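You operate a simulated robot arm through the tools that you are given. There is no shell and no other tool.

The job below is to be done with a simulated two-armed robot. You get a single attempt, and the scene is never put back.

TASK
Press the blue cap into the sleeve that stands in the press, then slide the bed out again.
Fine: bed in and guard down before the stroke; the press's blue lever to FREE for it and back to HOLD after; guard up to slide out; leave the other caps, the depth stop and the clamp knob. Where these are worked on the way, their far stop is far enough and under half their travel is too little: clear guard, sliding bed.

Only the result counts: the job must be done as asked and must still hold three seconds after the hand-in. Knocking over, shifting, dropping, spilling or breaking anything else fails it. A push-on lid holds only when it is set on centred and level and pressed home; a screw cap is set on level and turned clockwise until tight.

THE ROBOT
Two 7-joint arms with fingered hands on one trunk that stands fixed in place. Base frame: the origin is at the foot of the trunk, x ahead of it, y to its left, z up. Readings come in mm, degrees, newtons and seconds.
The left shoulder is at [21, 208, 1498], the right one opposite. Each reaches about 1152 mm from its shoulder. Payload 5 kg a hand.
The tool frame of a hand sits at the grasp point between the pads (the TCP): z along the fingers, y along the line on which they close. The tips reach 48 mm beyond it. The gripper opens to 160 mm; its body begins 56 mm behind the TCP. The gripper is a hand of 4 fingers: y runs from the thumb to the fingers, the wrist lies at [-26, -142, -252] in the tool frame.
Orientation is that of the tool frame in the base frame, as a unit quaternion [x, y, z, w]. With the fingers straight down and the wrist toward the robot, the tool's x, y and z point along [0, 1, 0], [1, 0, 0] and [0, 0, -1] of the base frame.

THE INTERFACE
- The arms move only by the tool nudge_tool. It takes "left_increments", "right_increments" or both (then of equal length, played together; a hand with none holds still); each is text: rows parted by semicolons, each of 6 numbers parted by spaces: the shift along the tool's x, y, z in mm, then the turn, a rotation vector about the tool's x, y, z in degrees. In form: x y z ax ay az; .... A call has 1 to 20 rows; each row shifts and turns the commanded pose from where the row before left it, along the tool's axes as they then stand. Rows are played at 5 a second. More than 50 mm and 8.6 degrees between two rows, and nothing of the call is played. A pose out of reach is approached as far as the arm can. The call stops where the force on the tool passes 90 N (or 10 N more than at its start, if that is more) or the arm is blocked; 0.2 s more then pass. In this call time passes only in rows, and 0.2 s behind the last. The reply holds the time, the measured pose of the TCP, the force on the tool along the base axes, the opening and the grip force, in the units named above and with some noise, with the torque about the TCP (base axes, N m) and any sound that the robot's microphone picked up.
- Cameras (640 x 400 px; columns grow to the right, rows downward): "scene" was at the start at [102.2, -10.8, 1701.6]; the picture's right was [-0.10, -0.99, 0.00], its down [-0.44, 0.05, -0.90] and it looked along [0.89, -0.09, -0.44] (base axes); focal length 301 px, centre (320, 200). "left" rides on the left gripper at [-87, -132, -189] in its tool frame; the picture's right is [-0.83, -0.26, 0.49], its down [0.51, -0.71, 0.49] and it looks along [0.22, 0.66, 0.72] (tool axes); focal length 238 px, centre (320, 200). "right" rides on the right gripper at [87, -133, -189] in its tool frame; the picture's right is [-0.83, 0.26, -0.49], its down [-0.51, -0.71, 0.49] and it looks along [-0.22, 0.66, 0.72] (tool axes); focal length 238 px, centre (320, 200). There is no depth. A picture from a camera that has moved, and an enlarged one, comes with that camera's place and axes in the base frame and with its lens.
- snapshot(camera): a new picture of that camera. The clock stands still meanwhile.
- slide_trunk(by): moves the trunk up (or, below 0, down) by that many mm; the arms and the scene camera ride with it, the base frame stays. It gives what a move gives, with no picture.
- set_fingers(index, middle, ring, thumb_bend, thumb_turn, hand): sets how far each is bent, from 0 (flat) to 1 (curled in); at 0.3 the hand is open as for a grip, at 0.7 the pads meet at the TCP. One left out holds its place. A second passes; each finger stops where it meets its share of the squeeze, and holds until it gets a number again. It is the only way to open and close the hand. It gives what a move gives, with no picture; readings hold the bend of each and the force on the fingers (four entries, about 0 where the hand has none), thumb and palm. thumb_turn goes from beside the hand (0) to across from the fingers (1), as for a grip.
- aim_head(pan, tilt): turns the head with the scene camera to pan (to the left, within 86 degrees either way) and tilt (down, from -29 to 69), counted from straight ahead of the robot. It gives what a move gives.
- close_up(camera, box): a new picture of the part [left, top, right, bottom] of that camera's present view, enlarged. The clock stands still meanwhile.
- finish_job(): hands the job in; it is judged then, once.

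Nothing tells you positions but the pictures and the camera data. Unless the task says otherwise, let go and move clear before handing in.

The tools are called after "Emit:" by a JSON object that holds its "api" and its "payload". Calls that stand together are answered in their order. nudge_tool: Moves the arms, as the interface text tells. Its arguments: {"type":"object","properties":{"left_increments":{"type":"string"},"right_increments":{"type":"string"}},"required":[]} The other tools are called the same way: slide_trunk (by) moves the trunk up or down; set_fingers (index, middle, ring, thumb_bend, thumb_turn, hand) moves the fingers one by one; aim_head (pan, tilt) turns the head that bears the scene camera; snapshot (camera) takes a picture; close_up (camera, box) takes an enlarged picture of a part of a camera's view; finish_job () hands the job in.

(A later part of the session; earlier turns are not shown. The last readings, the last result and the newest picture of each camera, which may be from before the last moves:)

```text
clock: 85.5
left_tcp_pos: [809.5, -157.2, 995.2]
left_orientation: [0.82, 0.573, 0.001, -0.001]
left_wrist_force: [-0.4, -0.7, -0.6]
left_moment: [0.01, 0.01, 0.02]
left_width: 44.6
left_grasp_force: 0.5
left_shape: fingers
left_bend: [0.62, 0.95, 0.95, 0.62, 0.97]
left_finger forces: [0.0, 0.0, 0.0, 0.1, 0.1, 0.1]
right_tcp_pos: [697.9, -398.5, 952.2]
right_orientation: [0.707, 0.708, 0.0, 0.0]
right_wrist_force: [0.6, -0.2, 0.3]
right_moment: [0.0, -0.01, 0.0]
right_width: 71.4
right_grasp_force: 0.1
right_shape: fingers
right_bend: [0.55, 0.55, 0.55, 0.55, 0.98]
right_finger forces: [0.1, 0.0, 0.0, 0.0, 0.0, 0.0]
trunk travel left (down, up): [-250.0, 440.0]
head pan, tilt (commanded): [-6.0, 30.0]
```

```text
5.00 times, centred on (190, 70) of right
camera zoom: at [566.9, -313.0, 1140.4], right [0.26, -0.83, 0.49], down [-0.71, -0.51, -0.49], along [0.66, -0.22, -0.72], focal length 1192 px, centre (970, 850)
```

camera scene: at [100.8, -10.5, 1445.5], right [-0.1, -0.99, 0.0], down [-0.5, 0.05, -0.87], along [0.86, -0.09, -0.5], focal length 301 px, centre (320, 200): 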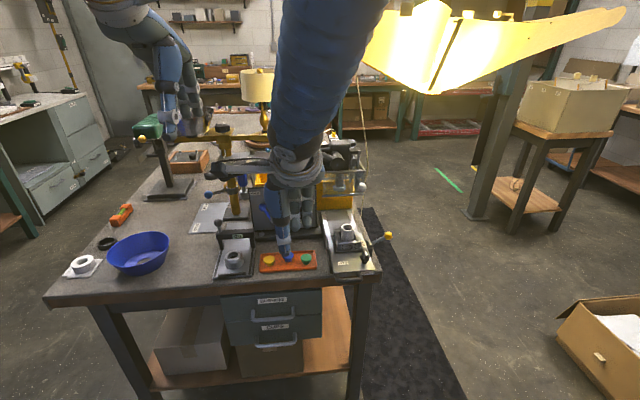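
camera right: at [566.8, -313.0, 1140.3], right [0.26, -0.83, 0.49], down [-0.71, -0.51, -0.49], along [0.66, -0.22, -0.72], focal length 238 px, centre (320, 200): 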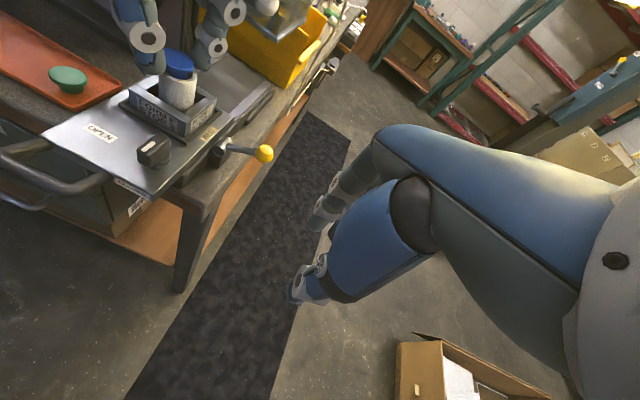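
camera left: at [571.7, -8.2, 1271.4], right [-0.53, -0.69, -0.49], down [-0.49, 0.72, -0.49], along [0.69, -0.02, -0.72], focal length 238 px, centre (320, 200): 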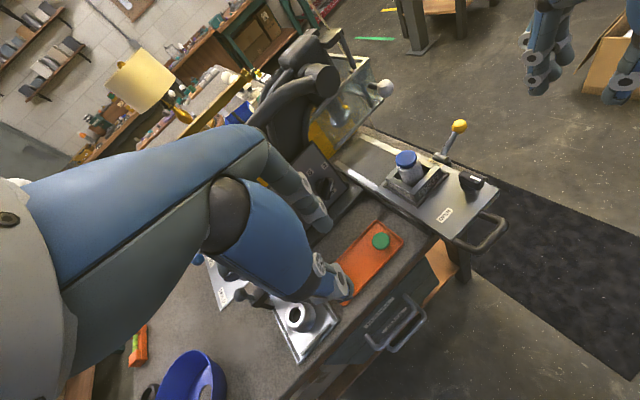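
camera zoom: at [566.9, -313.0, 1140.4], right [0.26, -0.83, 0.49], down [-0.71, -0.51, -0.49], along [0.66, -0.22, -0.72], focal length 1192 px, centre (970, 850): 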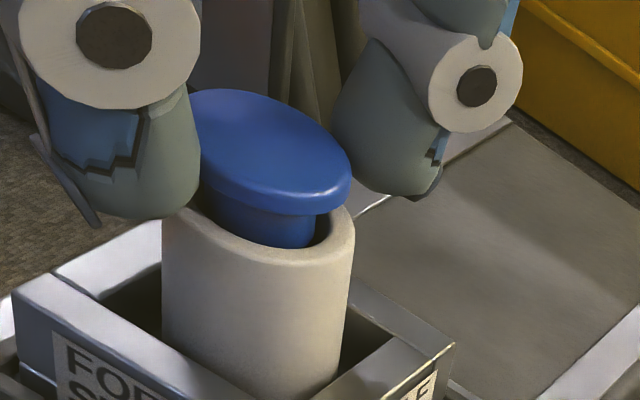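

The plug now looks centred in the hole. I'll open and lift the left hand straight up and away.

Emit:
{"api": "set_fingers", "payload": {"hand": "left", "index": 0.57, "thumb_bend": 0.57}}

Emit:
{"api": "nudge_tool", "payload": {"left_increments": "0 0 -5 0 0 0; 0 0 -10 0 0 0; 0 0 -15 0 0 0; 0 0 -15 0 0 0; 0 0 -15 0 0 0; -7 -18.8 -5 0 0 0; -7 -18.8 -5 0 0 0; -7 -18.8 -5 0 0 0; -7 -18.8 -5 0 0 0; 10 -3.5 -10 0 0 0; 20 -7 0 0 0 0; 25 -9 0 0 0 0; 30 -11 0 0 0 0; 30 -11 0 0 0 0; 30 -11 0 0 0 0; 30 -11 0 0 0 0; 0 0 0 0 0 0"}}

Emit:
{"api": "close_up", "payload": {"camera": "right", "box": [165, 40, 215, 90]}}

Emit:
{"api": "close_up", "payload": {"camera": "scene", "box": [325, 205, 365, 240]}}

Emit:
{"api": "close_up", "payload": {"camera": "left", "box": [380, 120, 440, 190]}}

```text
clock: 86.5
left_tcp_pos: [809.0, -156.9, 994.7]
left_orientation: [0.819, 0.573, 0.0, 0.0]
left_wrist_force: [-0.2, -0.1, 0.8]
left_moment: [-0.03, 0.02, 0.01]
left_width: 66.9
left_grasp_force: 0.1
left_shape: fingers
left_bend: [0.56, 0.95, 0.95, 0.56, 0.97]
left_finger forces: [0.0, 0.0, 0.0, 0.0, 0.0, 0.0]
right_tcp_pos: [699.0, -400.7, 953.8]
right_orientation: [0.707, 0.707, 0.0, 0.0]
right_wrist_force: [0.2, 0.1, 0.4]
right_moment: [-0.02, 0.04, -0.01]
right_width: 71.7
right_grasp_force: 0.0
right_shape: fingers
right_bend: [0.55, 0.55, 0.55, 0.55, 0.98]
right_finger forces: [0.0, 0.1, 0.1, 0.0, 0.0, 0.1]
trunk travel left (down, up): [-250.0, 440.0]
head pan, tilt (commanded): [-6.0, 30.0]
```

```text
clock: 90.1
left_tcp_pos: [730.3, 27.0, 1084.2]
left_orientation: [0.82, 0.572, 0.001, -0.001]
left_wrist_force: [0.8, -0.3, 0.9]
left_moment: [0.09, 0.01, 0.01]
left_width: 66.8
left_grasp_force: 0.1
left_shape: fingers
left_bend: [0.56, 0.95, 0.95, 0.56, 0.97]
left_finger forces: [0.0, 0.0, 0.0, 0.1, 0.0, 0.0]
right_tcp_pos: [699.1, -401.9, 952.5]
right_orientation: [0.707, 0.707, 0.0, 0.0]
right_wrist_force: [-0.4, -0.4, 0.0]
right_moment: [0.07, -0.02, 0.05]
right_width: 71.6
right_grasp_force: 0.1
right_shape: fingers
right_bend: [0.55, 0.55, 0.55, 0.55, 0.98]
right_finger forces: [0.1, 0.0, 0.0, 0.0, 0.0, 0.1]
trunk travel left (down, up): [-250.0, 440.0]
head pan, tilt (commanded): [-6.0, 30.0]
```

```text
8.00 times, centred on (190, 65) of right
camera zoom: at [566.8, -314.0, 1140.1], right [0.26, -0.83, 0.49], down [-0.71, -0.51, -0.49], along [0.66, -0.22, -0.72], focal length 1907 px, centre (1360, 1280)
```

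zoom: 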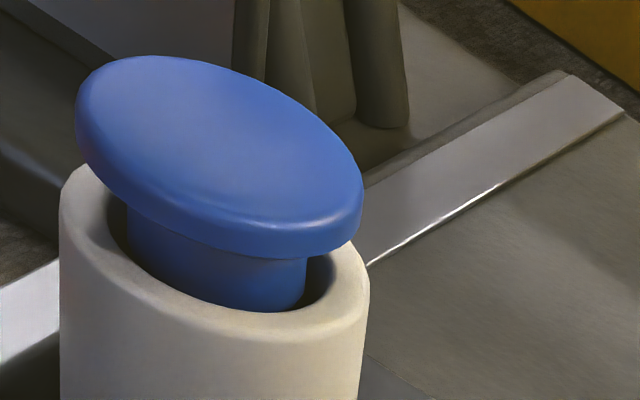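

```text
11.43 times, centred on (345, 222) of scene
camera zoom: at [100.8, -11.8, 1445.4], right [-0.1, -0.99, 0.0], down [-0.5, 0.05, -0.87], along [0.86, -0.09, -0.5], focal length 3443 px, centre (34, -57)
```

zoom: 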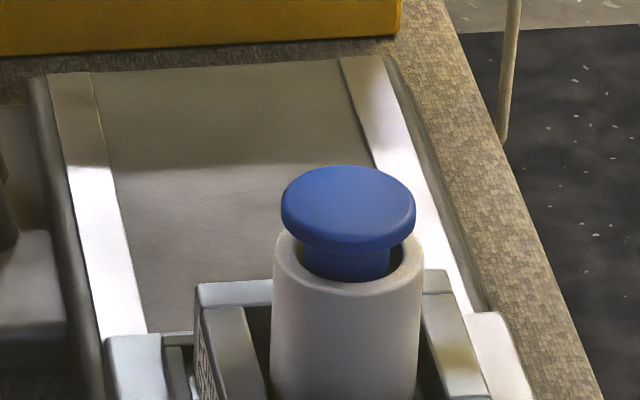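

```text
5.71 times, centred on (410, 155) of left
camera zoom: at [574.8, -9.7, 1271.4], right [-0.53, -0.69, -0.49], down [-0.49, 0.72, -0.49], along [0.69, -0.02, -0.72], focal length 1362 px, centre (-194, 457)
```

zoom: 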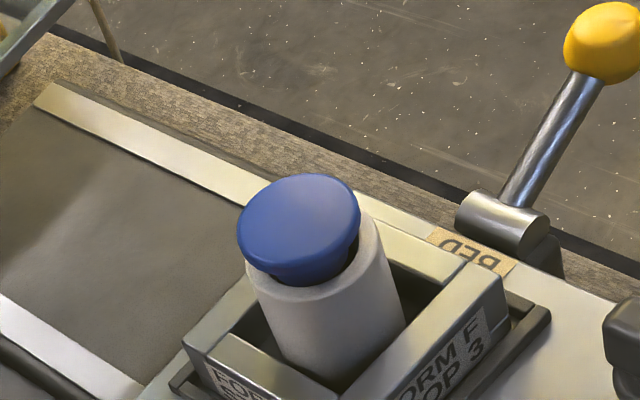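

The cap is now well centred and level in the sleeve mouth. Next I'll push the bed in with the right hand, so I'll look at the bed handle and the yellow BED lever first.

Emit:
{"api": "close_up", "payload": {"camera": "right", "box": [0, 80, 140, 230]}}

Emit:
{"api": "close_up", "payload": {"camera": "right", "box": [120, 80, 300, 220]}}

Emit:
{"api": "close_up", "payload": {"camera": "scene", "box": [315, 220, 395, 285]}}

Emit:
{"api": "close_up", "payload": {"camera": "left", "box": [380, 100, 520, 260]}}

```text
2.67 times, centred on (70, 155) of right
camera zoom: at [566.8, -314.0, 1140.1], right [0.26, -0.83, 0.49], down [-0.71, -0.51, -0.49], along [0.66, -0.22, -0.72], focal length 636 px, centre (987, 320)
```

zoom: 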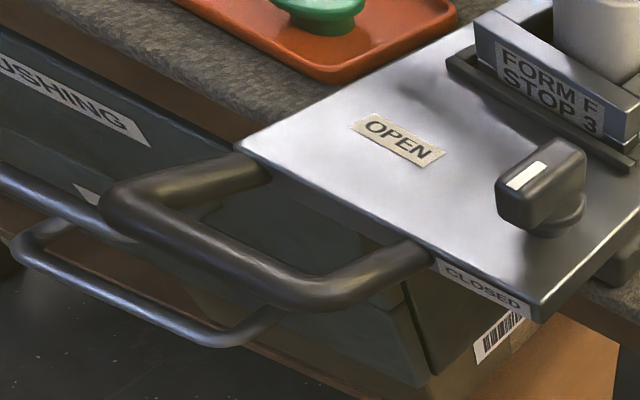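

```text
2.86 times, centred on (210, 150) of right
camera zoom: at [566.8, -314.0, 1140.1], right [0.26, -0.83, 0.49], down [-0.71, -0.51, -0.49], along [0.66, -0.22, -0.72], focal length 681 px, centre (634, 343)
```

zoom: 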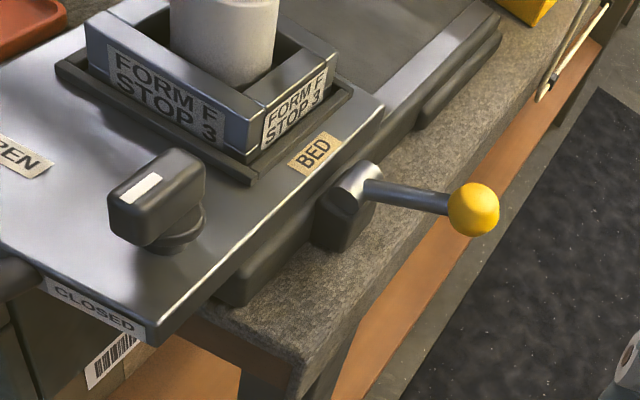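

```text
6.15 times, centred on (355, 252) of scene
camera zoom: at [100.8, -11.8, 1445.4], right [-0.1, -0.99, 0.0], down [-0.5, 0.05, -0.87], along [0.86, -0.09, -0.5], focal length 1854 px, centre (105, -123)
```

zoom: 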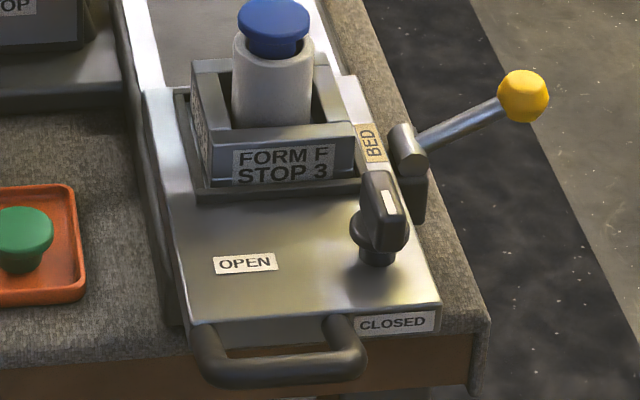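

```text
2.50 times, centred on (450, 180) of left
camera zoom: at [574.8, -9.7, 1271.4], right [-0.53, -0.69, -0.49], down [-0.49, 0.72, -0.49], along [0.69, -0.02, -0.72], focal length 596 px, centre (-5, 250)
```

zoom: 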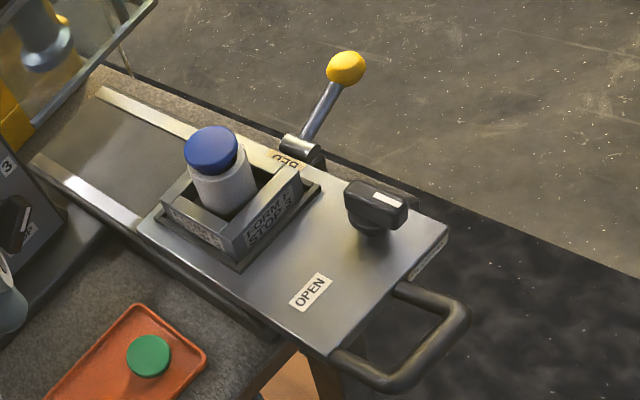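

The handle bar is at about [651,-145,886]. I'll bring the right hand in front of it, fingers down, ready to push in +x.

Emit:
{"api": "nudge_tool", "payload": {"right_increments": "0 -26 0 0 0 0; 0 -26 0 0 0 0; 0 -26 0 0 0 0; 0 -26 0 0 0 0; 0 -26 0 0 0 0; 44 0 0 0 0 0; 44 0 0 0 0 0; 44 0 0 0 0 0; 44 0 0 0 0 0; 44 0 0 0 0 0; 44 0 0 0 0 0; 0 0 12 0 0 0; 0 0 12 0 0 0; 0 0 0 0 0 0; 0 0 0 0 0 0"}}

Emit:
{"api": "snapshot", "payload": {"camera": "right"}}

Emit:
{"api": "close_up", "payload": {"camera": "scene", "box": [270, 200, 400, 310]}}

Emit:
{"api": "snapshot", "payload": {"camera": "left"}}

```text
clock: 93.3
left_tcp_pos: [731.3, 28.7, 1083.5]
left_orientation: [0.82, 0.573, 0.001, -0.001]
left_wrist_force: [0.7, 0.4, -0.2]
left_moment: [-0.03, 0.02, -0.02]
left_width: 66.7
left_grasp_force: 0.0
left_shape: fingers
left_bend: [0.56, 0.95, 0.95, 0.56, 0.97]
left_finger forces: [0.0, 0.0, 0.0, 0.0, 0.1, 0.0]
right_tcp_pos: [567.8, -136.9, 927.3]
right_orientation: [0.707, 0.707, 0.0, 0.0]
right_wrist_force: [1.0, -0.3, -0.1]
right_moment: [-0.04, 0.04, -0.03]
right_width: 71.5
right_grasp_force: 0.1
right_shape: fingers
right_bend: [0.55, 0.55, 0.55, 0.55, 0.97]
right_finger forces: [0.0, 0.0, 0.1, 0.0, 0.1, 0.1]
trunk travel left (down, up): [-250.0, 440.0]
head pan, tilt (commanded): [-6.0, 30.0]
```

```text
taken
camera right: at [435.9, -48.9, 1114.5], right [0.26, -0.83, 0.49], down [-0.71, -0.51, -0.49], along [0.66, -0.22, -0.72], focal length 238 px, centre (320, 200)
```

right: 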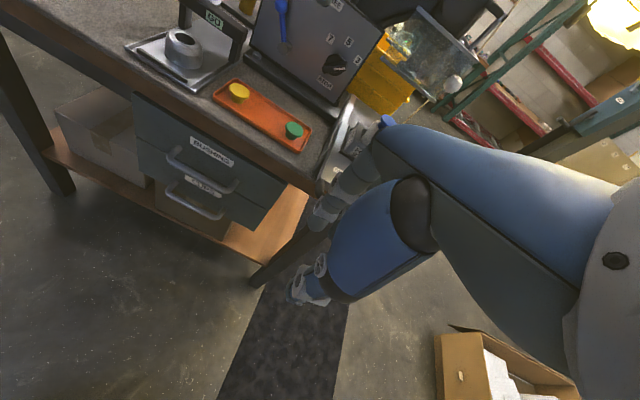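

```text
3.64 times, centred on (335, 255) of scene
camera zoom: at [100.8, -10.3, 1445.4], right [-0.1, -0.99, 0.0], down [-0.5, 0.05, -0.87], along [0.86, -0.09, -0.5], focal length 1096 px, centre (266, 0)
```

zoom: 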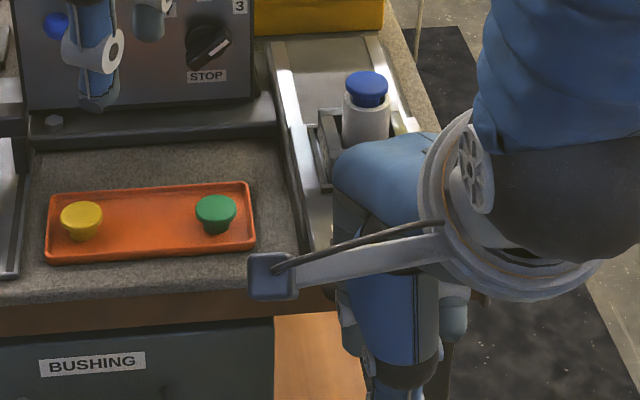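

```text
taken
camera left: at [575.1, -8.4, 1271.5], right [-0.53, -0.69, -0.49], down [-0.49, 0.72, -0.49], along [0.69, -0.02, -0.72], focal length 238 px, centre (320, 200)
```

left: 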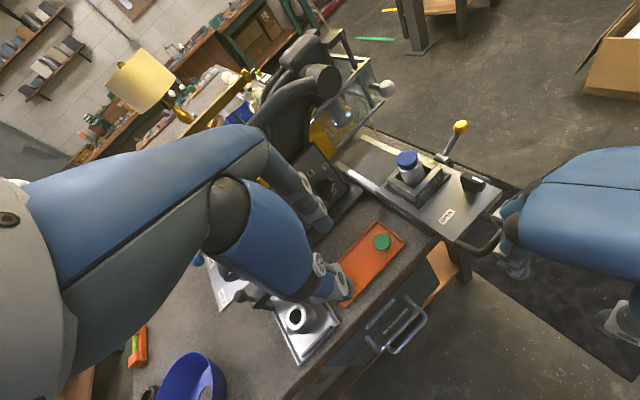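

The right hand is in front of the bed handle. I'll check the finger-to-handle height and then creep forward to make contact.

Emit:
{"api": "close_up", "payload": {"camera": "left", "box": [420, 160, 580, 300]}}

Emit:
{"api": "nudge_tool", "payload": {"right_increments": "0 4 0 0 0 0; 0 4 0 0 0 0; 0 4 0 0 0 0; 0 3 0 0 0 0; 0 0 0 0 0 0"}}

Emit:
{"api": "close_up", "payload": {"camera": "left", "box": [420, 160, 580, 300]}}

```text
2.86 times, centred on (500, 230) of left
camera zoom: at [575.1, -8.4, 1271.5], right [-0.53, -0.69, -0.49], down [-0.49, 0.72, -0.49], along [0.69, -0.02, -0.72], focal length 681 px, centre (-194, 114)
```

zoom: 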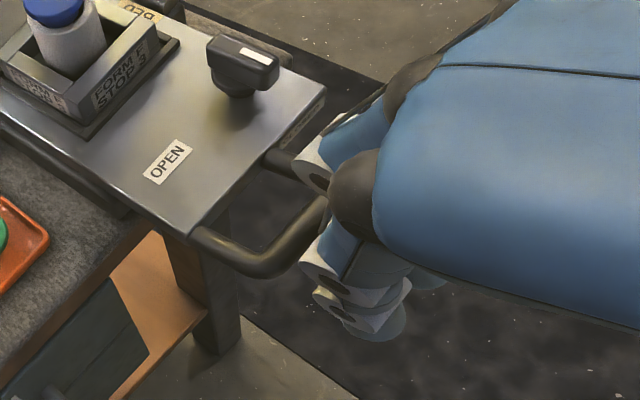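

```text
clock: 94.5
left_tcp_pos: [732.7, 28.8, 1083.3]
left_orientation: [0.82, 0.573, 0.001, -0.001]
left_wrist_force: [-0.2, 0.2, -0.2]
left_moment: [0.01, 0.01, -0.02]
left_width: 66.8
left_grasp_force: 0.1
left_shape: fingers
left_bend: [0.56, 0.95, 0.95, 0.56, 0.97]
left_finger forces: [0.0, 0.0, 0.1, 0.0, 0.0, 0.0]
right_tcp_pos: [582.9, -135.9, 926.9]
right_orientation: [0.707, 0.707, 0.0, 0.0]
right_wrist_force: [-0.7, 0.8, 0.1]
right_moment: [0.0, -0.02, -0.02]
right_width: 71.4
right_grasp_force: 0.2
right_shape: fingers
right_bend: [0.55, 0.55, 0.55, 0.55, 0.97]
right_finger forces: [0.0, 0.1, 0.0, 0.0, 0.0, 0.0]
trunk travel left (down, up): [-250.0, 440.0]
head pan, tilt (commanded): [-6.0, 30.0]
```

```text
2.86 times, centred on (500, 230) of left
camera zoom: at [575.0, -8.6, 1271.5], right [-0.53, -0.69, -0.49], down [-0.49, 0.72, -0.49], along [0.69, -0.02, -0.72], focal length 681 px, centre (-194, 114)
```

zoom: 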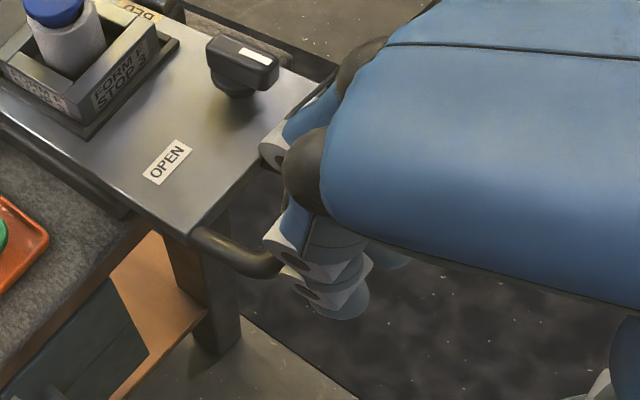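

No contact yet. I'll continue forward slowly until the bar is touched, then see if the bed slides.

Emit:
{"api": "nudge_tool", "payload": {"right_increments": "0 3 0 0 0 0; 0 3 0 0 0 0; 0 3 0 0 0 0; 0 3 0 0 0 0; 0 3 0 0 0 0; 0 0 0 0 0 0"}}

Emit:
{"api": "close_up", "payload": {"camera": "left", "box": [380, 100, 560, 280]}}

```text
clock: 95.9
left_tcp_pos: [730.6, 28.4, 1085.3]
left_orientation: [0.819, 0.573, 0.001, 0.001]
left_wrist_force: [-0.3, 0.6, 0.1]
left_moment: [-0.03, 0.01, 0.0]
left_width: 66.8
left_grasp_force: 0.1
left_shape: fingers
left_bend: [0.56, 0.95, 0.95, 0.56, 0.97]
left_finger forces: [0.0, 0.0, 0.0, 0.0, 0.0, 0.1]
right_tcp_pos: [597.7, -136.4, 928.5]
right_orientation: [0.707, 0.707, 0.0, 0.0]
right_wrist_force: [-2.7, 1.3, 1.9]
right_moment: [-0.05, -0.05, 0.01]
right_width: 71.1
right_grasp_force: 2.2
right_shape: fingers
right_bend: [0.55, 0.56, 0.55, 0.55, 0.97]
right_finger forces: [0.1, 3.6, 0.0, 0.1, 0.1, 0.0]
trunk travel left (down, up): [-250.0, 440.0]
head pan, tilt (commanded): [-6.0, 30.0]
```

```text
2.22 times, centred on (470, 190) of left
camera zoom: at [574.7, -8.4, 1271.7], right [-0.53, -0.69, -0.49], down [-0.49, 0.72, -0.49], along [0.69, -0.02, -0.72], focal length 530 px, centre (-13, 222)
```

zoom: 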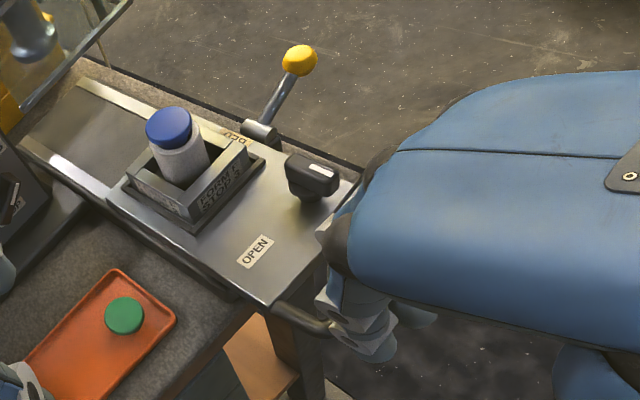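

Contact: the middle finger feels the bar. I'll push a bit more and see whether the bed moves or the force just builds.

Emit:
{"api": "nudge_tool", "payload": {"right_increments": "0 3 0 0 0 0; 0 3 0 0 0 0; 0 3 0 0 0 0; 0 3 0 0 0 0; 0 0 0 0 0 0"}}

Emit:
{"api": "close_up", "payload": {"camera": "left", "box": [380, 100, 560, 280]}}

```text
clock: 97.1
left_tcp_pos: [730.8, 26.2, 1083.4]
left_orientation: [0.82, 0.573, 0.002, 0.0]
left_wrist_force: [-0.4, 1.2, 0.6]
left_moment: [0.0, 0.01, 0.01]
left_width: 66.8
left_grasp_force: 0.0
left_shape: fingers
left_bend: [0.56, 0.95, 0.95, 0.56, 0.97]
left_finger forces: [0.0, 0.1, 0.1, 0.0, 0.1, 0.0]
right_tcp_pos: [608.4, -137.4, 927.9]
right_orientation: [0.706, 0.708, 0.0, -0.001]
right_wrist_force: [-2.1, 0.2, 0.9]
right_moment: [-0.01, -0.02, -0.02]
right_width: 71.2
right_grasp_force: 1.6
right_shape: fingers
right_bend: [0.55, 0.56, 0.55, 0.55, 0.97]
right_finger forces: [0.0, 2.6, 0.0, 0.0, 0.0, 0.0]
trunk travel left (down, up): [-250.0, 440.0]
head pan, tilt (commanded): [-6.0, 30.0]
```

```text
2.22 times, centred on (470, 190) of left
camera zoom: at [574.7, -8.5, 1271.6], right [-0.53, -0.69, -0.49], down [-0.49, 0.72, -0.49], along [0.69, -0.02, -0.72], focal length 530 px, centre (-13, 222)
```

zoom: 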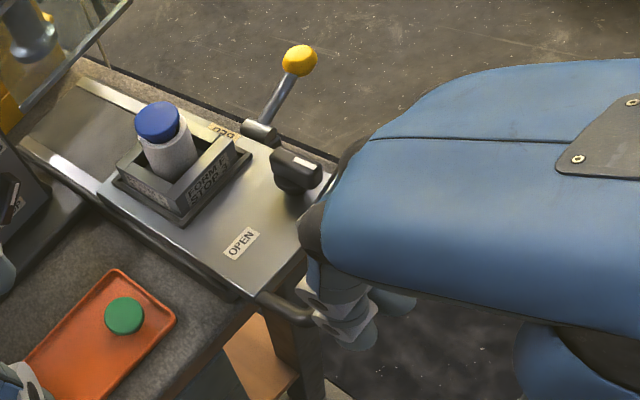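

The bed slides freely with about 2–3 N, and the yellow lever stays fixed to the base. I'll keep pushing gently toward the far stop.

Emit:
{"api": "nudge_tool", "payload": {"right_increments": "0 4 0 0 0 0; 0 5 0 0 0 0; 0 5 0 0 0 0; 0 5 0 0 0 0; 0 5 0 0 0 0; 0 5 0 0 0 0; 0 5 0 0 0 0; 0 5 0 0 0 0; 0 5 0 0 0 0; 0 5 0 0 0 0; 0 5 0 0 0 0; 0 5 0 0 0 0; 0 5 0 0 0 0; 0 5 0 0 0 0; 0 5 0 0 0 0; 0 5 0 0 0 0; 0 0 0 0 0 0"}}

Emit:
{"api": "snapshot", "payload": {"camera": "left"}}

Emit:
{"api": "close_up", "payload": {"camera": "scene", "box": [270, 140, 400, 270]}}

```text
clock: 100.7
left_tcp_pos: [731.7, 27.5, 1084.4]
left_orientation: [0.82, 0.573, 0.002, 0.0]
left_wrist_force: [-0.5, 0.7, -0.2]
left_moment: [0.01, -0.01, 0.01]
left_width: 66.8
left_grasp_force: 0.0
left_shape: fingers
left_bend: [0.56, 0.95, 0.95, 0.56, 0.97]
left_finger forces: [0.0, 0.0, 0.1, 0.0, 0.1, 0.0]
right_tcp_pos: [688.1, -135.6, 928.5]
right_orientation: [0.707, 0.707, 0.001, 0.0]
right_wrist_force: [-2.0, 1.1, 2.9]
right_moment: [0.01, -0.07, 0.05]
right_width: 71.2
right_grasp_force: 1.4
right_shape: fingers
right_bend: [0.55, 0.56, 0.55, 0.55, 0.97]
right_finger forces: [0.0, 2.6, 0.0, 0.0, 0.1, 0.1]
trunk travel left (down, up): [-250.0, 440.0]
head pan, tilt (commanded): [-6.0, 30.0]
```

```text
taken
camera left: at [574.7, -8.5, 1271.6], right [-0.53, -0.69, -0.49], down [-0.49, 0.72, -0.49], along [0.69, -0.02, -0.72], focal length 238 px, centre (320, 200)
```

left: 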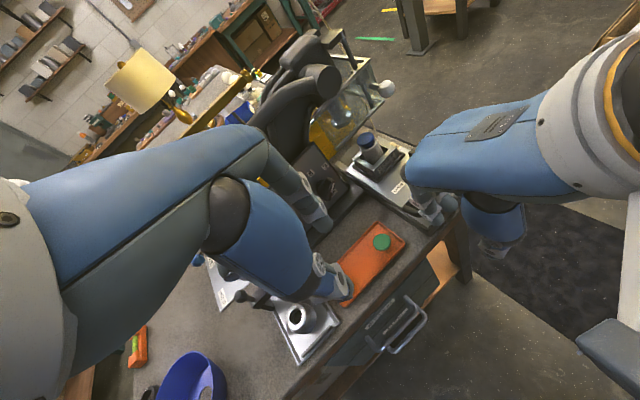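

```text
3.08 times, centred on (335, 205) of scene
camera zoom: at [100.5, -10.4, 1445.5], right [-0.1, -0.99, 0.0], down [-0.5, 0.05, -0.87], along [0.86, -0.09, -0.5], focal length 927 px, centre (274, 185)
```

zoom: 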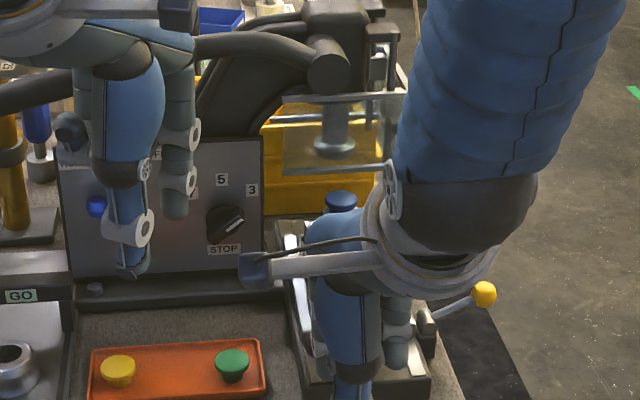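

The bed is about 90 mm in and the cap stands. I'll continue toward the far stop.

Emit:
{"api": "nudge_tool", "payload": {"right_increments": "0 5 0 0 0 0; 0 5 0 0 0 0; 0 5 0 0 0 0; 0 5 0 0 0 0; 0 5 0 0 0 0; 0 5 0 0 0 0; 0 5 0 0 0 0; 0 5 0 0 0 0; 0 5 0 0 0 0; 0 5 0 0 0 0; 0 0 0 0 0 0"}}

Emit:
{"api": "close_up", "payload": {"camera": "left", "box": [300, 30, 480, 230]}}

Emit:
{"api": "close_up", "payload": {"camera": "scene", "box": [290, 140, 400, 260]}}

```text
clock: 103.1
left_tcp_pos: [729.9, 27.6, 1084.8]
left_orientation: [0.819, 0.573, 0.002, 0.0]
left_wrist_force: [0.8, 0.4, 0.2]
left_moment: [0.0, 0.02, -0.01]
left_width: 66.7
left_grasp_force: 0.1
left_shape: fingers
left_bend: [0.56, 0.95, 0.95, 0.56, 0.97]
left_finger forces: [0.2, 0.0, 0.0, 0.0, 0.1, 0.0]
right_tcp_pos: [739.0, -135.8, 928.0]
right_orientation: [0.706, 0.708, 0.0, -0.001]
right_wrist_force: [-0.2, -0.3, 0.3]
right_moment: [-0.05, -0.03, -0.01]
right_width: 70.9
right_grasp_force: 0.1
right_shape: fingers
right_bend: [0.55, 0.55, 0.55, 0.55, 0.97]
right_finger forces: [0.0, 0.1, 0.0, 0.0, 0.0, 0.0]
trunk travel left (down, up): [-250.0, 440.0]
head pan, tilt (commanded): [-6.0, 30.0]
```

```text
2.00 times, centred on (390, 130) of left
camera zoom: at [574.7, -8.6, 1271.6], right [-0.53, -0.69, -0.49], down [-0.49, 0.72, -0.49], along [0.69, -0.02, -0.72], focal length 477 px, centre (180, 340)
```

zoom: 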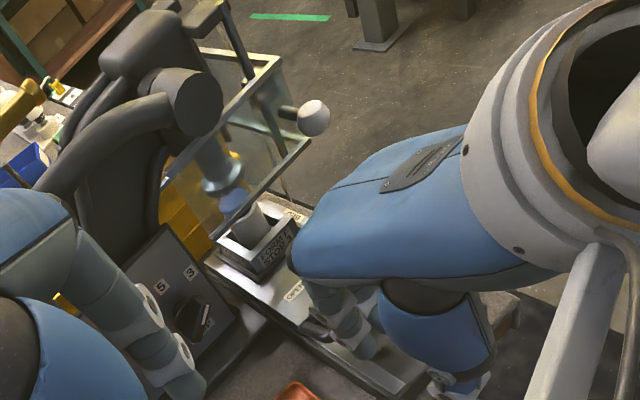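

```text
3.33 times, centred on (345, 200) of scene
camera zoom: at [100.4, -10.5, 1445.4], right [-0.1, -0.99, 0.0], down [-0.5, 0.05, -0.87], along [0.86, -0.09, -0.5], focal length 1004 px, centre (237, 200)
```

zoom: 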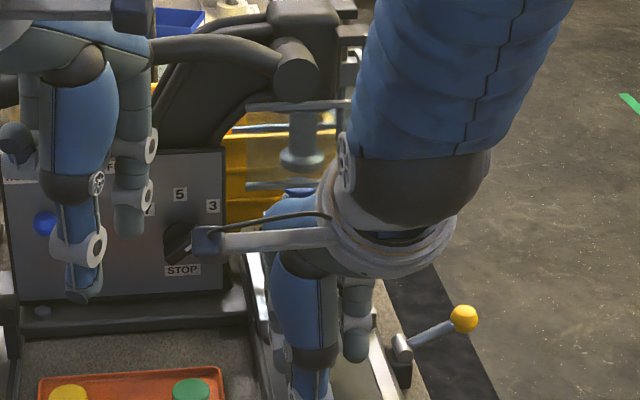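

The push force dropped to zero, so the bed may have reached a detent or coasted ahead. I'll look closely.

Emit:
{"api": "close_up", "payload": {"camera": "left", "box": [370, 120, 470, 230]}}

Emit:
{"api": "close_up", "payload": {"camera": "right", "box": [200, 40, 420, 320]}}

Emit:
{"api": "close_up", "payload": {"camera": "left", "box": [340, 50, 440, 160]}}

```text
3.64 times, centred on (420, 175) of left
camera zoom: at [574.7, -8.6, 1271.6], right [-0.53, -0.69, -0.49], down [-0.49, 0.72, -0.49], along [0.69, -0.02, -0.72], focal length 867 px, centre (-44, 291)
```

zoom: 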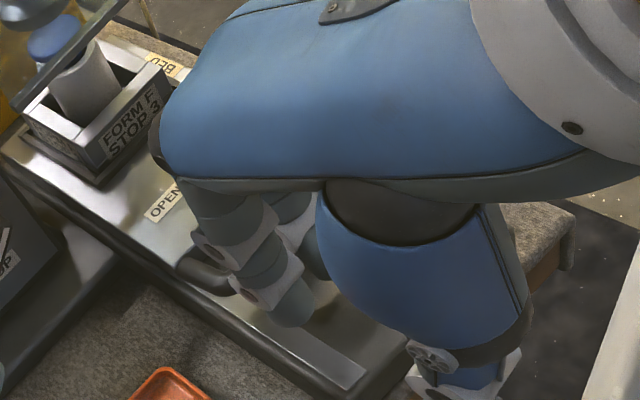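

```text
1.43 times, centred on (310, 180) of right
camera zoom: at [606.1, -48.1, 1115.1], right [0.26, -0.83, 0.49], down [-0.71, -0.51, -0.49], along [0.66, -0.22, -0.72], focal length 340 px, centre (334, 229)
```

zoom: 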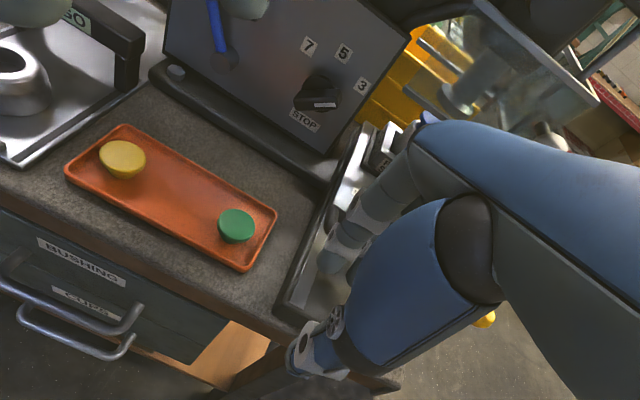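

```text
3.64 times, centred on (390, 105) of left
camera zoom: at [574.7, -8.6, 1271.6], right [-0.53, -0.69, -0.49], down [-0.49, 0.72, -0.49], along [0.69, -0.02, -0.72], focal length 867 px, centre (66, 546)
```

zoom: 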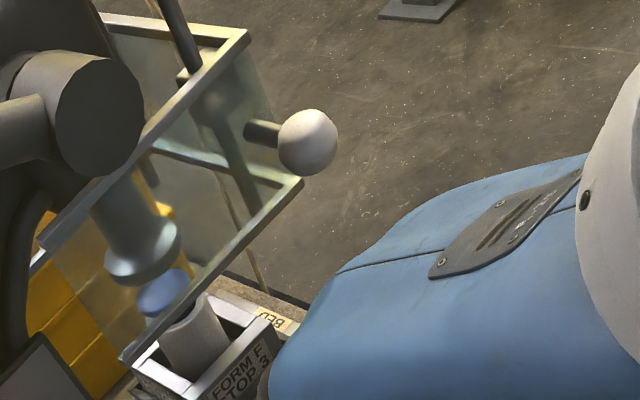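

The cap is now under the ram area, seen through the guard. I'll push a few more millimetres to confirm the far stop.

Emit:
{"api": "nudge_tool", "payload": {"right_increments": "0 3 0 0 0 0; 0 3 0 0 0 0; 0 3 0 0 0 0; 0 0 0 0 0 0"}}

Emit:
{"api": "close_up", "payload": {"camera": "left", "box": [340, 50, 440, 160]}}

```text
clock: 104.1
left_tcp_pos: [730.3, 29.0, 1083.3]
left_orientation: [0.819, 0.573, 0.001, 0.001]
left_wrist_force: [-0.9, 0.8, -0.1]
left_moment: [-0.01, -0.02, 0.03]
left_width: 66.9
left_grasp_force: 0.0
left_shape: fingers
left_bend: [0.56, 0.95, 0.95, 0.56, 0.97]
left_finger forces: [0.0, 0.1, 0.0, 0.1, 0.0, 0.1]
right_tcp_pos: [747.0, -135.4, 927.1]
right_orientation: [0.707, 0.707, 0.0, 0.001]
right_wrist_force: [-4.2, 0.2, 1.3]
right_moment: [-0.05, 0.0, -0.06]
right_width: 71.0
right_grasp_force: 2.8
right_shape: fingers
right_bend: [0.55, 0.57, 0.55, 0.55, 0.97]
right_finger forces: [0.1, 4.7, 0.0, 0.0, 0.0, 0.1]
trunk travel left (down, up): [-250.0, 440.0]
head pan, tilt (commanded): [-6.0, 30.0]
```

```text
3.64 times, centred on (390, 105) of left
camera zoom: at [574.5, -8.5, 1271.7], right [-0.53, -0.69, -0.49], down [-0.49, 0.72, -0.49], along [0.69, -0.02, -0.72], focal length 867 px, centre (66, 546)
```

zoom: 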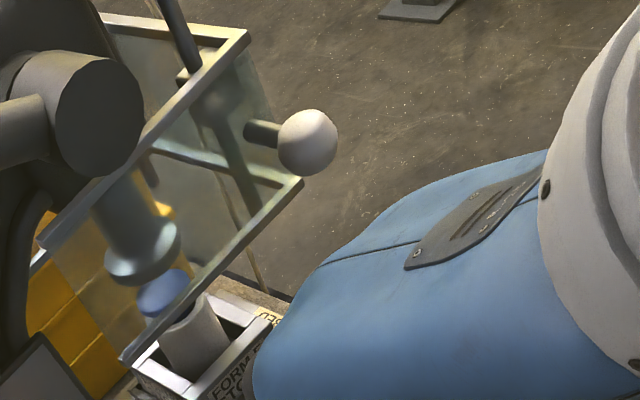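

The force is rising with almost no bed motion, which looks like the stop. I'll push a few millimetres more to be sure.

Emit:
{"api": "nudge_tool", "payload": {"right_increments": "0 3 0 0 0 0; 0 3 0 0 0 0; 0 0 0 0 0 0; 0 0 0 0 0 0"}}

Emit:
{"api": "close_up", "payload": {"camera": "left", "box": [340, 50, 440, 160]}}

Emit:
{"api": "close_up", "payload": {"camera": "left", "box": [370, 120, 470, 230]}}

```text
clock: 105.1
left_tcp_pos: [730.5, 28.3, 1084.8]
left_orientation: [0.819, 0.574, 0.001, 0.001]
left_wrist_force: [0.0, 0.4, 0.1]
left_moment: [-0.02, 0.01, 0.02]
left_width: 66.5
left_grasp_force: 0.0
left_shape: fingers
left_bend: [0.56, 0.95, 0.95, 0.56, 0.97]
left_finger forces: [0.0, 0.0, 0.0, 0.0, 0.1, 0.0]
right_tcp_pos: [752.4, -137.1, 927.1]
right_orientation: [0.706, 0.708, -0.001, 0.0]
right_wrist_force: [-10.9, 1.6, 4.0]
right_moment: [-0.06, 0.19, -0.09]
right_width: 69.1
right_grasp_force: 5.7
right_shape: fingers
right_bend: [0.56, 0.58, 0.55, 0.55, 0.97]
right_finger forces: [2.1, 9.2, 0.0, 0.0, 0.0, 0.0]
trunk travel left (down, up): [-250.0, 440.0]
head pan, tilt (commanded): [-6.0, 30.0]
```

```text
3.64 times, centred on (390, 105) of left
camera zoom: at [573.9, -8.4, 1272.0], right [-0.53, -0.69, -0.49], down [-0.49, 0.72, -0.49], along [0.69, -0.02, -0.72], focal length 867 px, centre (66, 546)
```

zoom: 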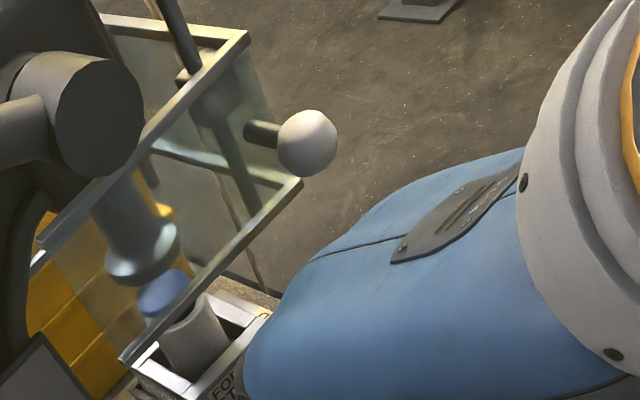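

```text
3.64 times, centred on (420, 175) of left
camera zoom: at [573.9, -8.4, 1272.0], right [-0.53, -0.69, -0.49], down [-0.49, 0.72, -0.49], along [0.69, -0.02, -0.72], focal length 867 px, centre (-44, 291)
```

zoom: 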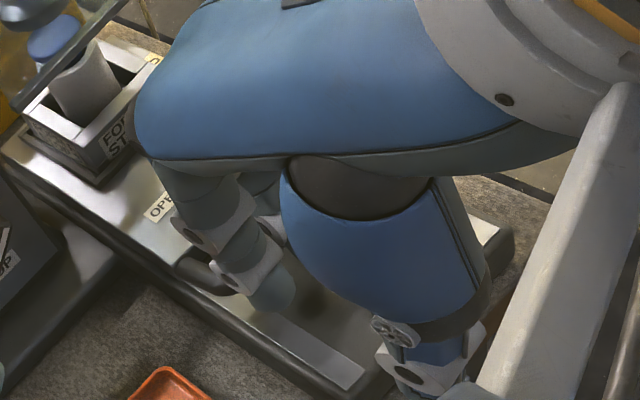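

The force climbs to 11 N with no more motion, so the bed is at its far stop. I'll withdraw the right hand back and up, then measure the guard knob.

Emit:
{"api": "nudge_tool", "payload": {"right_increments": "0 -10 0 0 0 0; 0 -20 0 0 0 0; 0 -25 0 0 0 0; 0 -25 0 0 0 0; 0 -20 -30 0 0 0; -20 0 -40 0 0 0; -30 0 -35 0 0 0; -40 0 -25 0 0 0; -40 0 0 0 0 0; -40 0 0 0 0 0; 0 0 0 0 0 0; 0 0 0 0 0 0"}}

Emit:
{"api": "snapshot", "payload": {"camera": "right"}}

Emit:
{"api": "snapshot", "payload": {"camera": "scene"}}

Emit:
{"api": "snapshot", "payload": {"camera": "left"}}

```text
clock: 107.7
left_tcp_pos: [731.4, 27.0, 1083.9]
left_orientation: [0.82, 0.572, 0.001, 0.0]
left_wrist_force: [-0.2, -1.1, 0.8]
left_moment: [0.02, 0.01, 0.01]
left_width: 66.8
left_grasp_force: 0.1
left_shape: fingers
left_bend: [0.56, 0.95, 0.95, 0.56, 0.97]
left_finger forces: [0.0, 0.1, 0.1, 0.0, 0.1, 0.0]
right_tcp_pos: [654.5, -308.7, 1058.7]
right_orientation: [0.707, 0.708, 0.0, -0.001]
right_wrist_force: [0.6, -0.8, -1.8]
right_moment: [0.04, 0.0, 0.03]
right_width: 71.3
right_grasp_force: 0.1
right_shape: fingers
right_bend: [0.55, 0.55, 0.55, 0.55, 0.98]
right_finger forces: [0.1, 0.1, 0.0, 0.0, 0.0, 0.0]
trunk travel left (down, up): [-250.0, 440.0]
head pan, tilt (commanded): [-6.0, 30.0]
```

```text
taken
camera right: at [523.0, -220.6, 1246.2], right [0.26, -0.83, 0.49], down [-0.71, -0.51, -0.49], along [0.66, -0.22, -0.72], focal length 238 px, centre (320, 200)
```

right: 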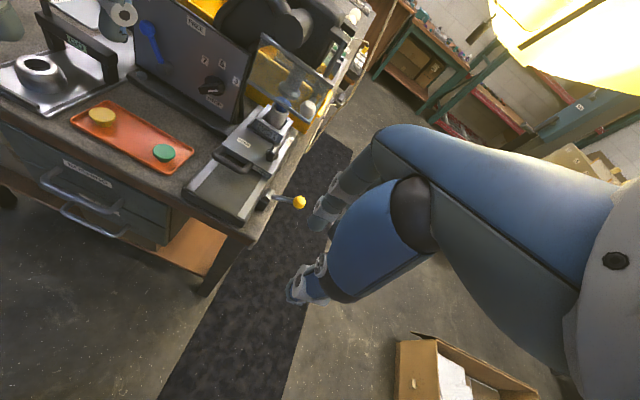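

```text
taken
camera scene: at [100.6, -11.5, 1445.4], right [-0.1, -0.99, 0.0], down [-0.5, 0.05, -0.87], along [0.86, -0.09, -0.5], focal length 301 px, centre (320, 200)
```

scene: 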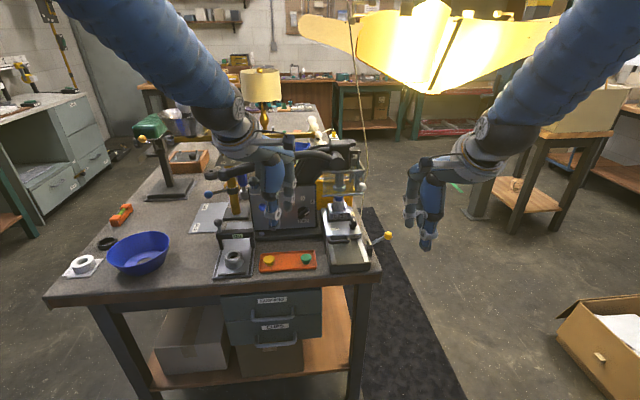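

```text
taken
camera left: at [574.7, -9.7, 1271.6], right [-0.53, -0.69, -0.49], down [-0.49, 0.72, -0.49], along [0.69, -0.02, -0.72], focal length 238 px, centre (320, 200)
```

left: 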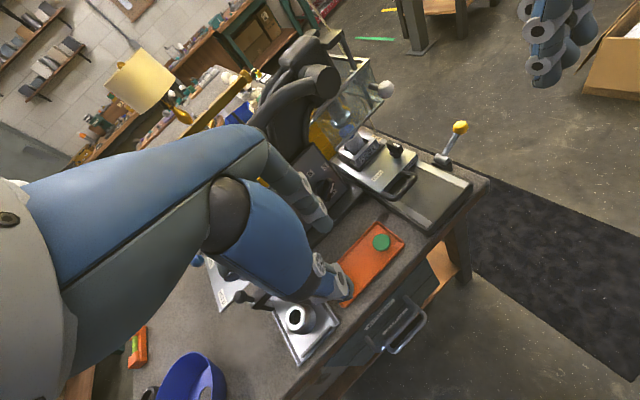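

The bed is in. Now I'll zoom in on the guard, knob, ram and cap from all cameras.

Emit:
{"api": "close_up", "payload": {"camera": "scene", "box": [310, 130, 380, 220]}}

Emit:
{"api": "close_up", "payload": {"camera": "scene", "box": [310, 190, 400, 280]}}

Emit:
{"api": "close_up", "payload": {"camera": "left", "box": [310, 30, 430, 140]}}

Emit:
{"api": "close_up", "payload": {"camera": "right", "box": [220, 20, 350, 190]}}

Emit:
{"api": "close_up", "payload": {"camera": "left", "box": [320, 110, 500, 270]}}

```text
4.44 times, centred on (345, 175) of scene
camera zoom: at [100.6, -11.5, 1445.4], right [-0.1, -0.99, 0.0], down [-0.5, 0.05, -0.87], along [0.86, -0.09, -0.5], focal length 1339 px, centre (209, 311)
```

zoom: 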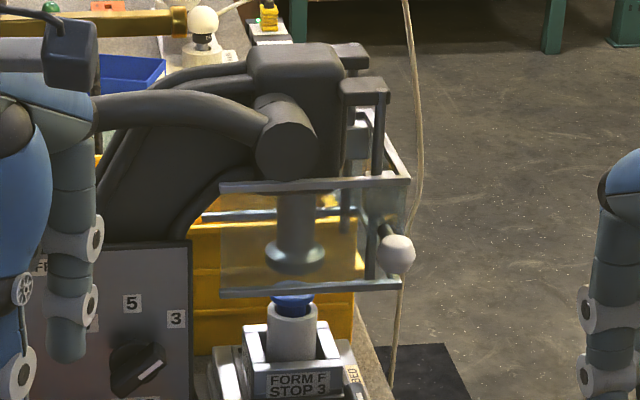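

```text
4.44 times, centred on (355, 235) of scene
camera zoom: at [100.6, -11.5, 1445.4], right [-0.1, -0.99, 0.0], down [-0.5, 0.05, -0.87], along [0.86, -0.09, -0.5], focal length 1339 px, centre (164, 44)
```

zoom: 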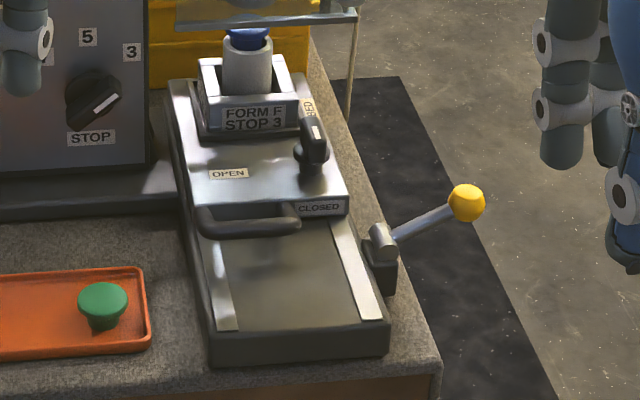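

```text
3.64 times, centred on (370, 85) of left
camera zoom: at [574.7, -9.7, 1271.6], right [-0.53, -0.69, -0.49], down [-0.49, 0.72, -0.49], along [0.69, -0.02, -0.72], focal length 867 px, centre (138, 618)
```

zoom: 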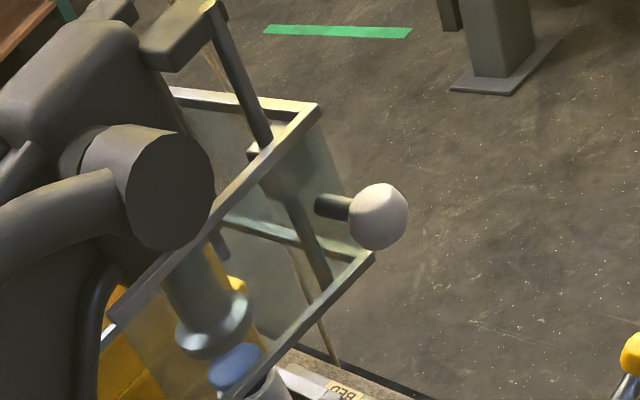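

```text
2.35 times, centred on (285, 105) of right
camera zoom: at [523.0, -220.6, 1246.2], right [0.26, -0.83, 0.49], down [-0.71, -0.51, -0.49], along [0.66, -0.22, -0.72], focal length 561 px, centre (402, 424)
```

zoom: 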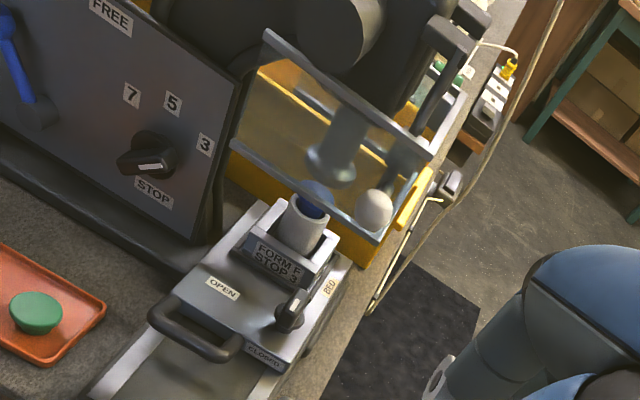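

```text
2.50 times, centred on (410, 190) of left
camera zoom: at [574.7, -9.7, 1271.6], right [-0.53, -0.69, -0.49], down [-0.49, 0.72, -0.49], along [0.69, -0.02, -0.72], focal length 596 px, centre (95, 225)
```

zoom: 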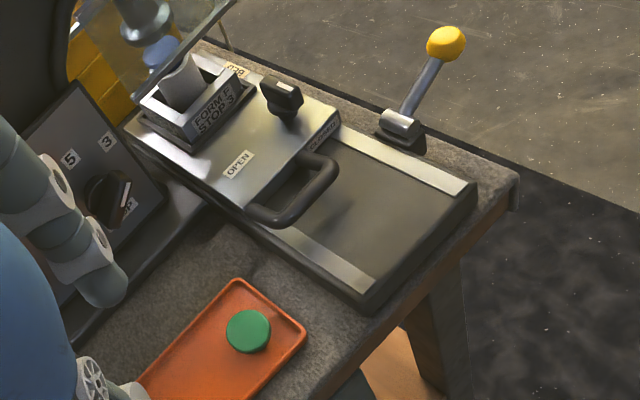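

The cap sits under the ram foot. The guard knob is at about [860,-213,1040]. I'll bring the right hand above it so index and middle tips straddle the ball, then push down.

Emit:
{"api": "nudge_tool", "payload": {"right_increments": "0 0 -38 0 0 0; 0 0 -40 0 0 0; 20 30 0 0 0 0; 20 30 0 0 0 0; 20 30 0 0 0 0; 20 30 0 0 0 0; 20 30 0 0 0 0; 4 13 0 0 0 0; 0 0 0 0 0 0; 0 0 0 0 0 0"}}

Emit:
{"api": "snapshot", "payload": {"camera": "right"}}

Emit:
{"api": "close_up", "payload": {"camera": "scene", "box": [310, 100, 400, 210]}}

Emit:
{"api": "close_up", "payload": {"camera": "left", "box": [310, 0, 450, 140]}}

```text
clock: 109.9
left_tcp_pos: [730.9, 27.7, 1084.5]
left_orientation: [0.82, 0.573, 0.0, 0.0]
left_wrist_force: [-0.2, -0.8, -0.4]
left_moment: [-0.02, 0.0, 0.0]
left_width: 67.1
left_grasp_force: 0.1
left_shape: fingers
left_bend: [0.56, 0.95, 0.95, 0.56, 0.97]
left_finger forces: [0.0, 0.0, 0.0, 0.1, 0.0, 0.0]
right_tcp_pos: [818.3, -201.2, 1136.9]
right_orientation: [0.707, 0.707, 0.0, 0.0]
right_wrist_force: [-0.3, 0.0, 0.0]
right_moment: [0.0, -0.01, -0.01]
right_width: 71.3
right_grasp_force: 0.2
right_shape: fingers
right_bend: [0.55, 0.55, 0.55, 0.55, 0.98]
right_finger forces: [0.0, 0.1, 0.0, 0.0, 0.0, 0.1]
trunk travel left (down, up): [-250.0, 440.0]
head pan, tilt (commanded): [-6.0, 30.0]
```

```text
taken
camera right: at [685.6, -114.0, 1324.6], right [0.26, -0.83, 0.49], down [-0.71, -0.51, -0.49], along [0.66, -0.22, -0.72], focal length 238 px, centre (320, 200)
```

right: 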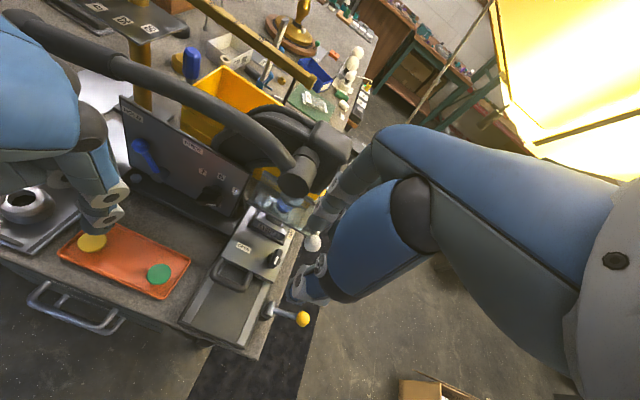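

```text
3.64 times, centred on (355, 155) of scene
camera zoom: at [101.0, -10.6, 1445.4], right [-0.1, -0.99, 0.0], down [-0.5, 0.05, -0.87], along [0.86, -0.09, -0.5], focal length 1096 px, centre (193, 364)
```

zoom: 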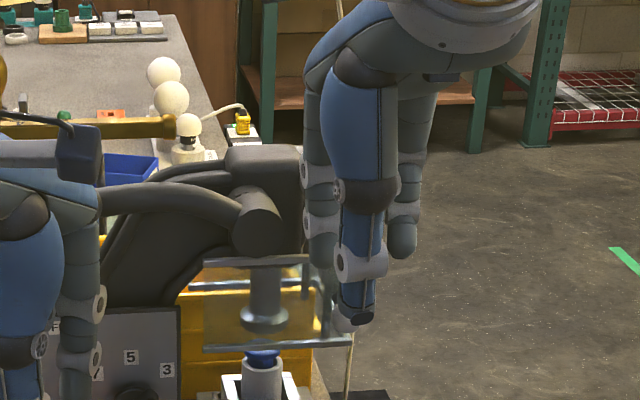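

```text
2.86 times, centred on (380, 70) of left
camera zoom: at [575.2, -8.6, 1271.4], right [-0.53, -0.69, -0.49], down [-0.49, 0.72, -0.49], along [0.69, -0.02, -0.72], focal length 681 px, centre (149, 571)
```

zoom: 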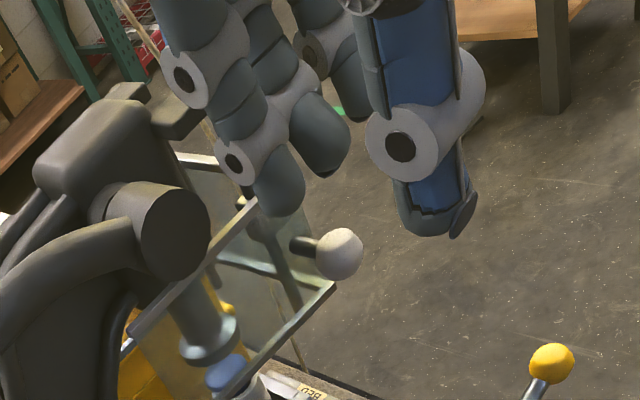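

The index and middle tips straddle the knob nearly perfectly. I'll shift a few millimetres and lower until contact.

Emit:
{"api": "nudge_tool", "payload": {"right_increments": "-4 -3 0 0 0 0; 0 0 8 0 0 0; 0 0 8 0 0 0; 0 0 5 0 0 0; 0 0 4 0 0 0; 0 0 3 0 0 0; 0 0 3 0 0 0; 0 0 0 0 0 0"}}

Emit:
{"api": "close_up", "payload": {"camera": "left", "box": [310, 0, 450, 140]}}

```text
clock: 111.7
left_tcp_pos: [731.7, 27.4, 1083.0]
left_orientation: [0.82, 0.573, 0.001, -0.001]
left_wrist_force: [0.2, 0.0, 0.0]
left_moment: [0.02, -0.04, 0.0]
left_width: 66.7
left_grasp_force: 0.1
left_shape: fingers
left_bend: [0.56, 0.95, 0.95, 0.56, 0.97]
left_finger forces: [0.1, 0.0, 0.0, 0.0, 0.1, 0.0]
right_tcp_pos: [813.3, -207.2, 1105.4]
right_orientation: [0.707, 0.708, 0.0, 0.0]
right_wrist_force: [-1.0, 0.1, -0.6]
right_moment: [-0.04, -0.01, -0.01]
right_width: 71.2
right_grasp_force: 0.1
right_shape: fingers
right_bend: [0.55, 0.55, 0.55, 0.55, 0.98]
right_finger forces: [0.0, 0.0, 0.0, 0.0, 0.0, 0.0]
trunk travel left (down, up): [-250.0, 440.0]
head pan, tilt (commanded): [-6.0, 30.0]
```

```text
2.86 times, centred on (380, 70) of left
camera zoom: at [574.9, -8.6, 1271.6], right [-0.53, -0.69, -0.49], down [-0.49, 0.72, -0.49], along [0.69, -0.02, -0.72], focal length 681 px, centre (149, 571)
```

zoom: 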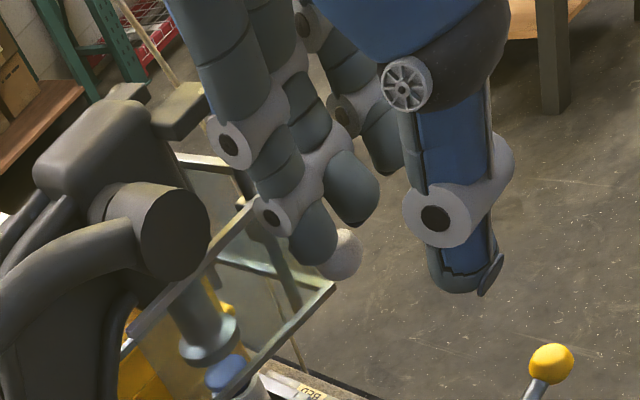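

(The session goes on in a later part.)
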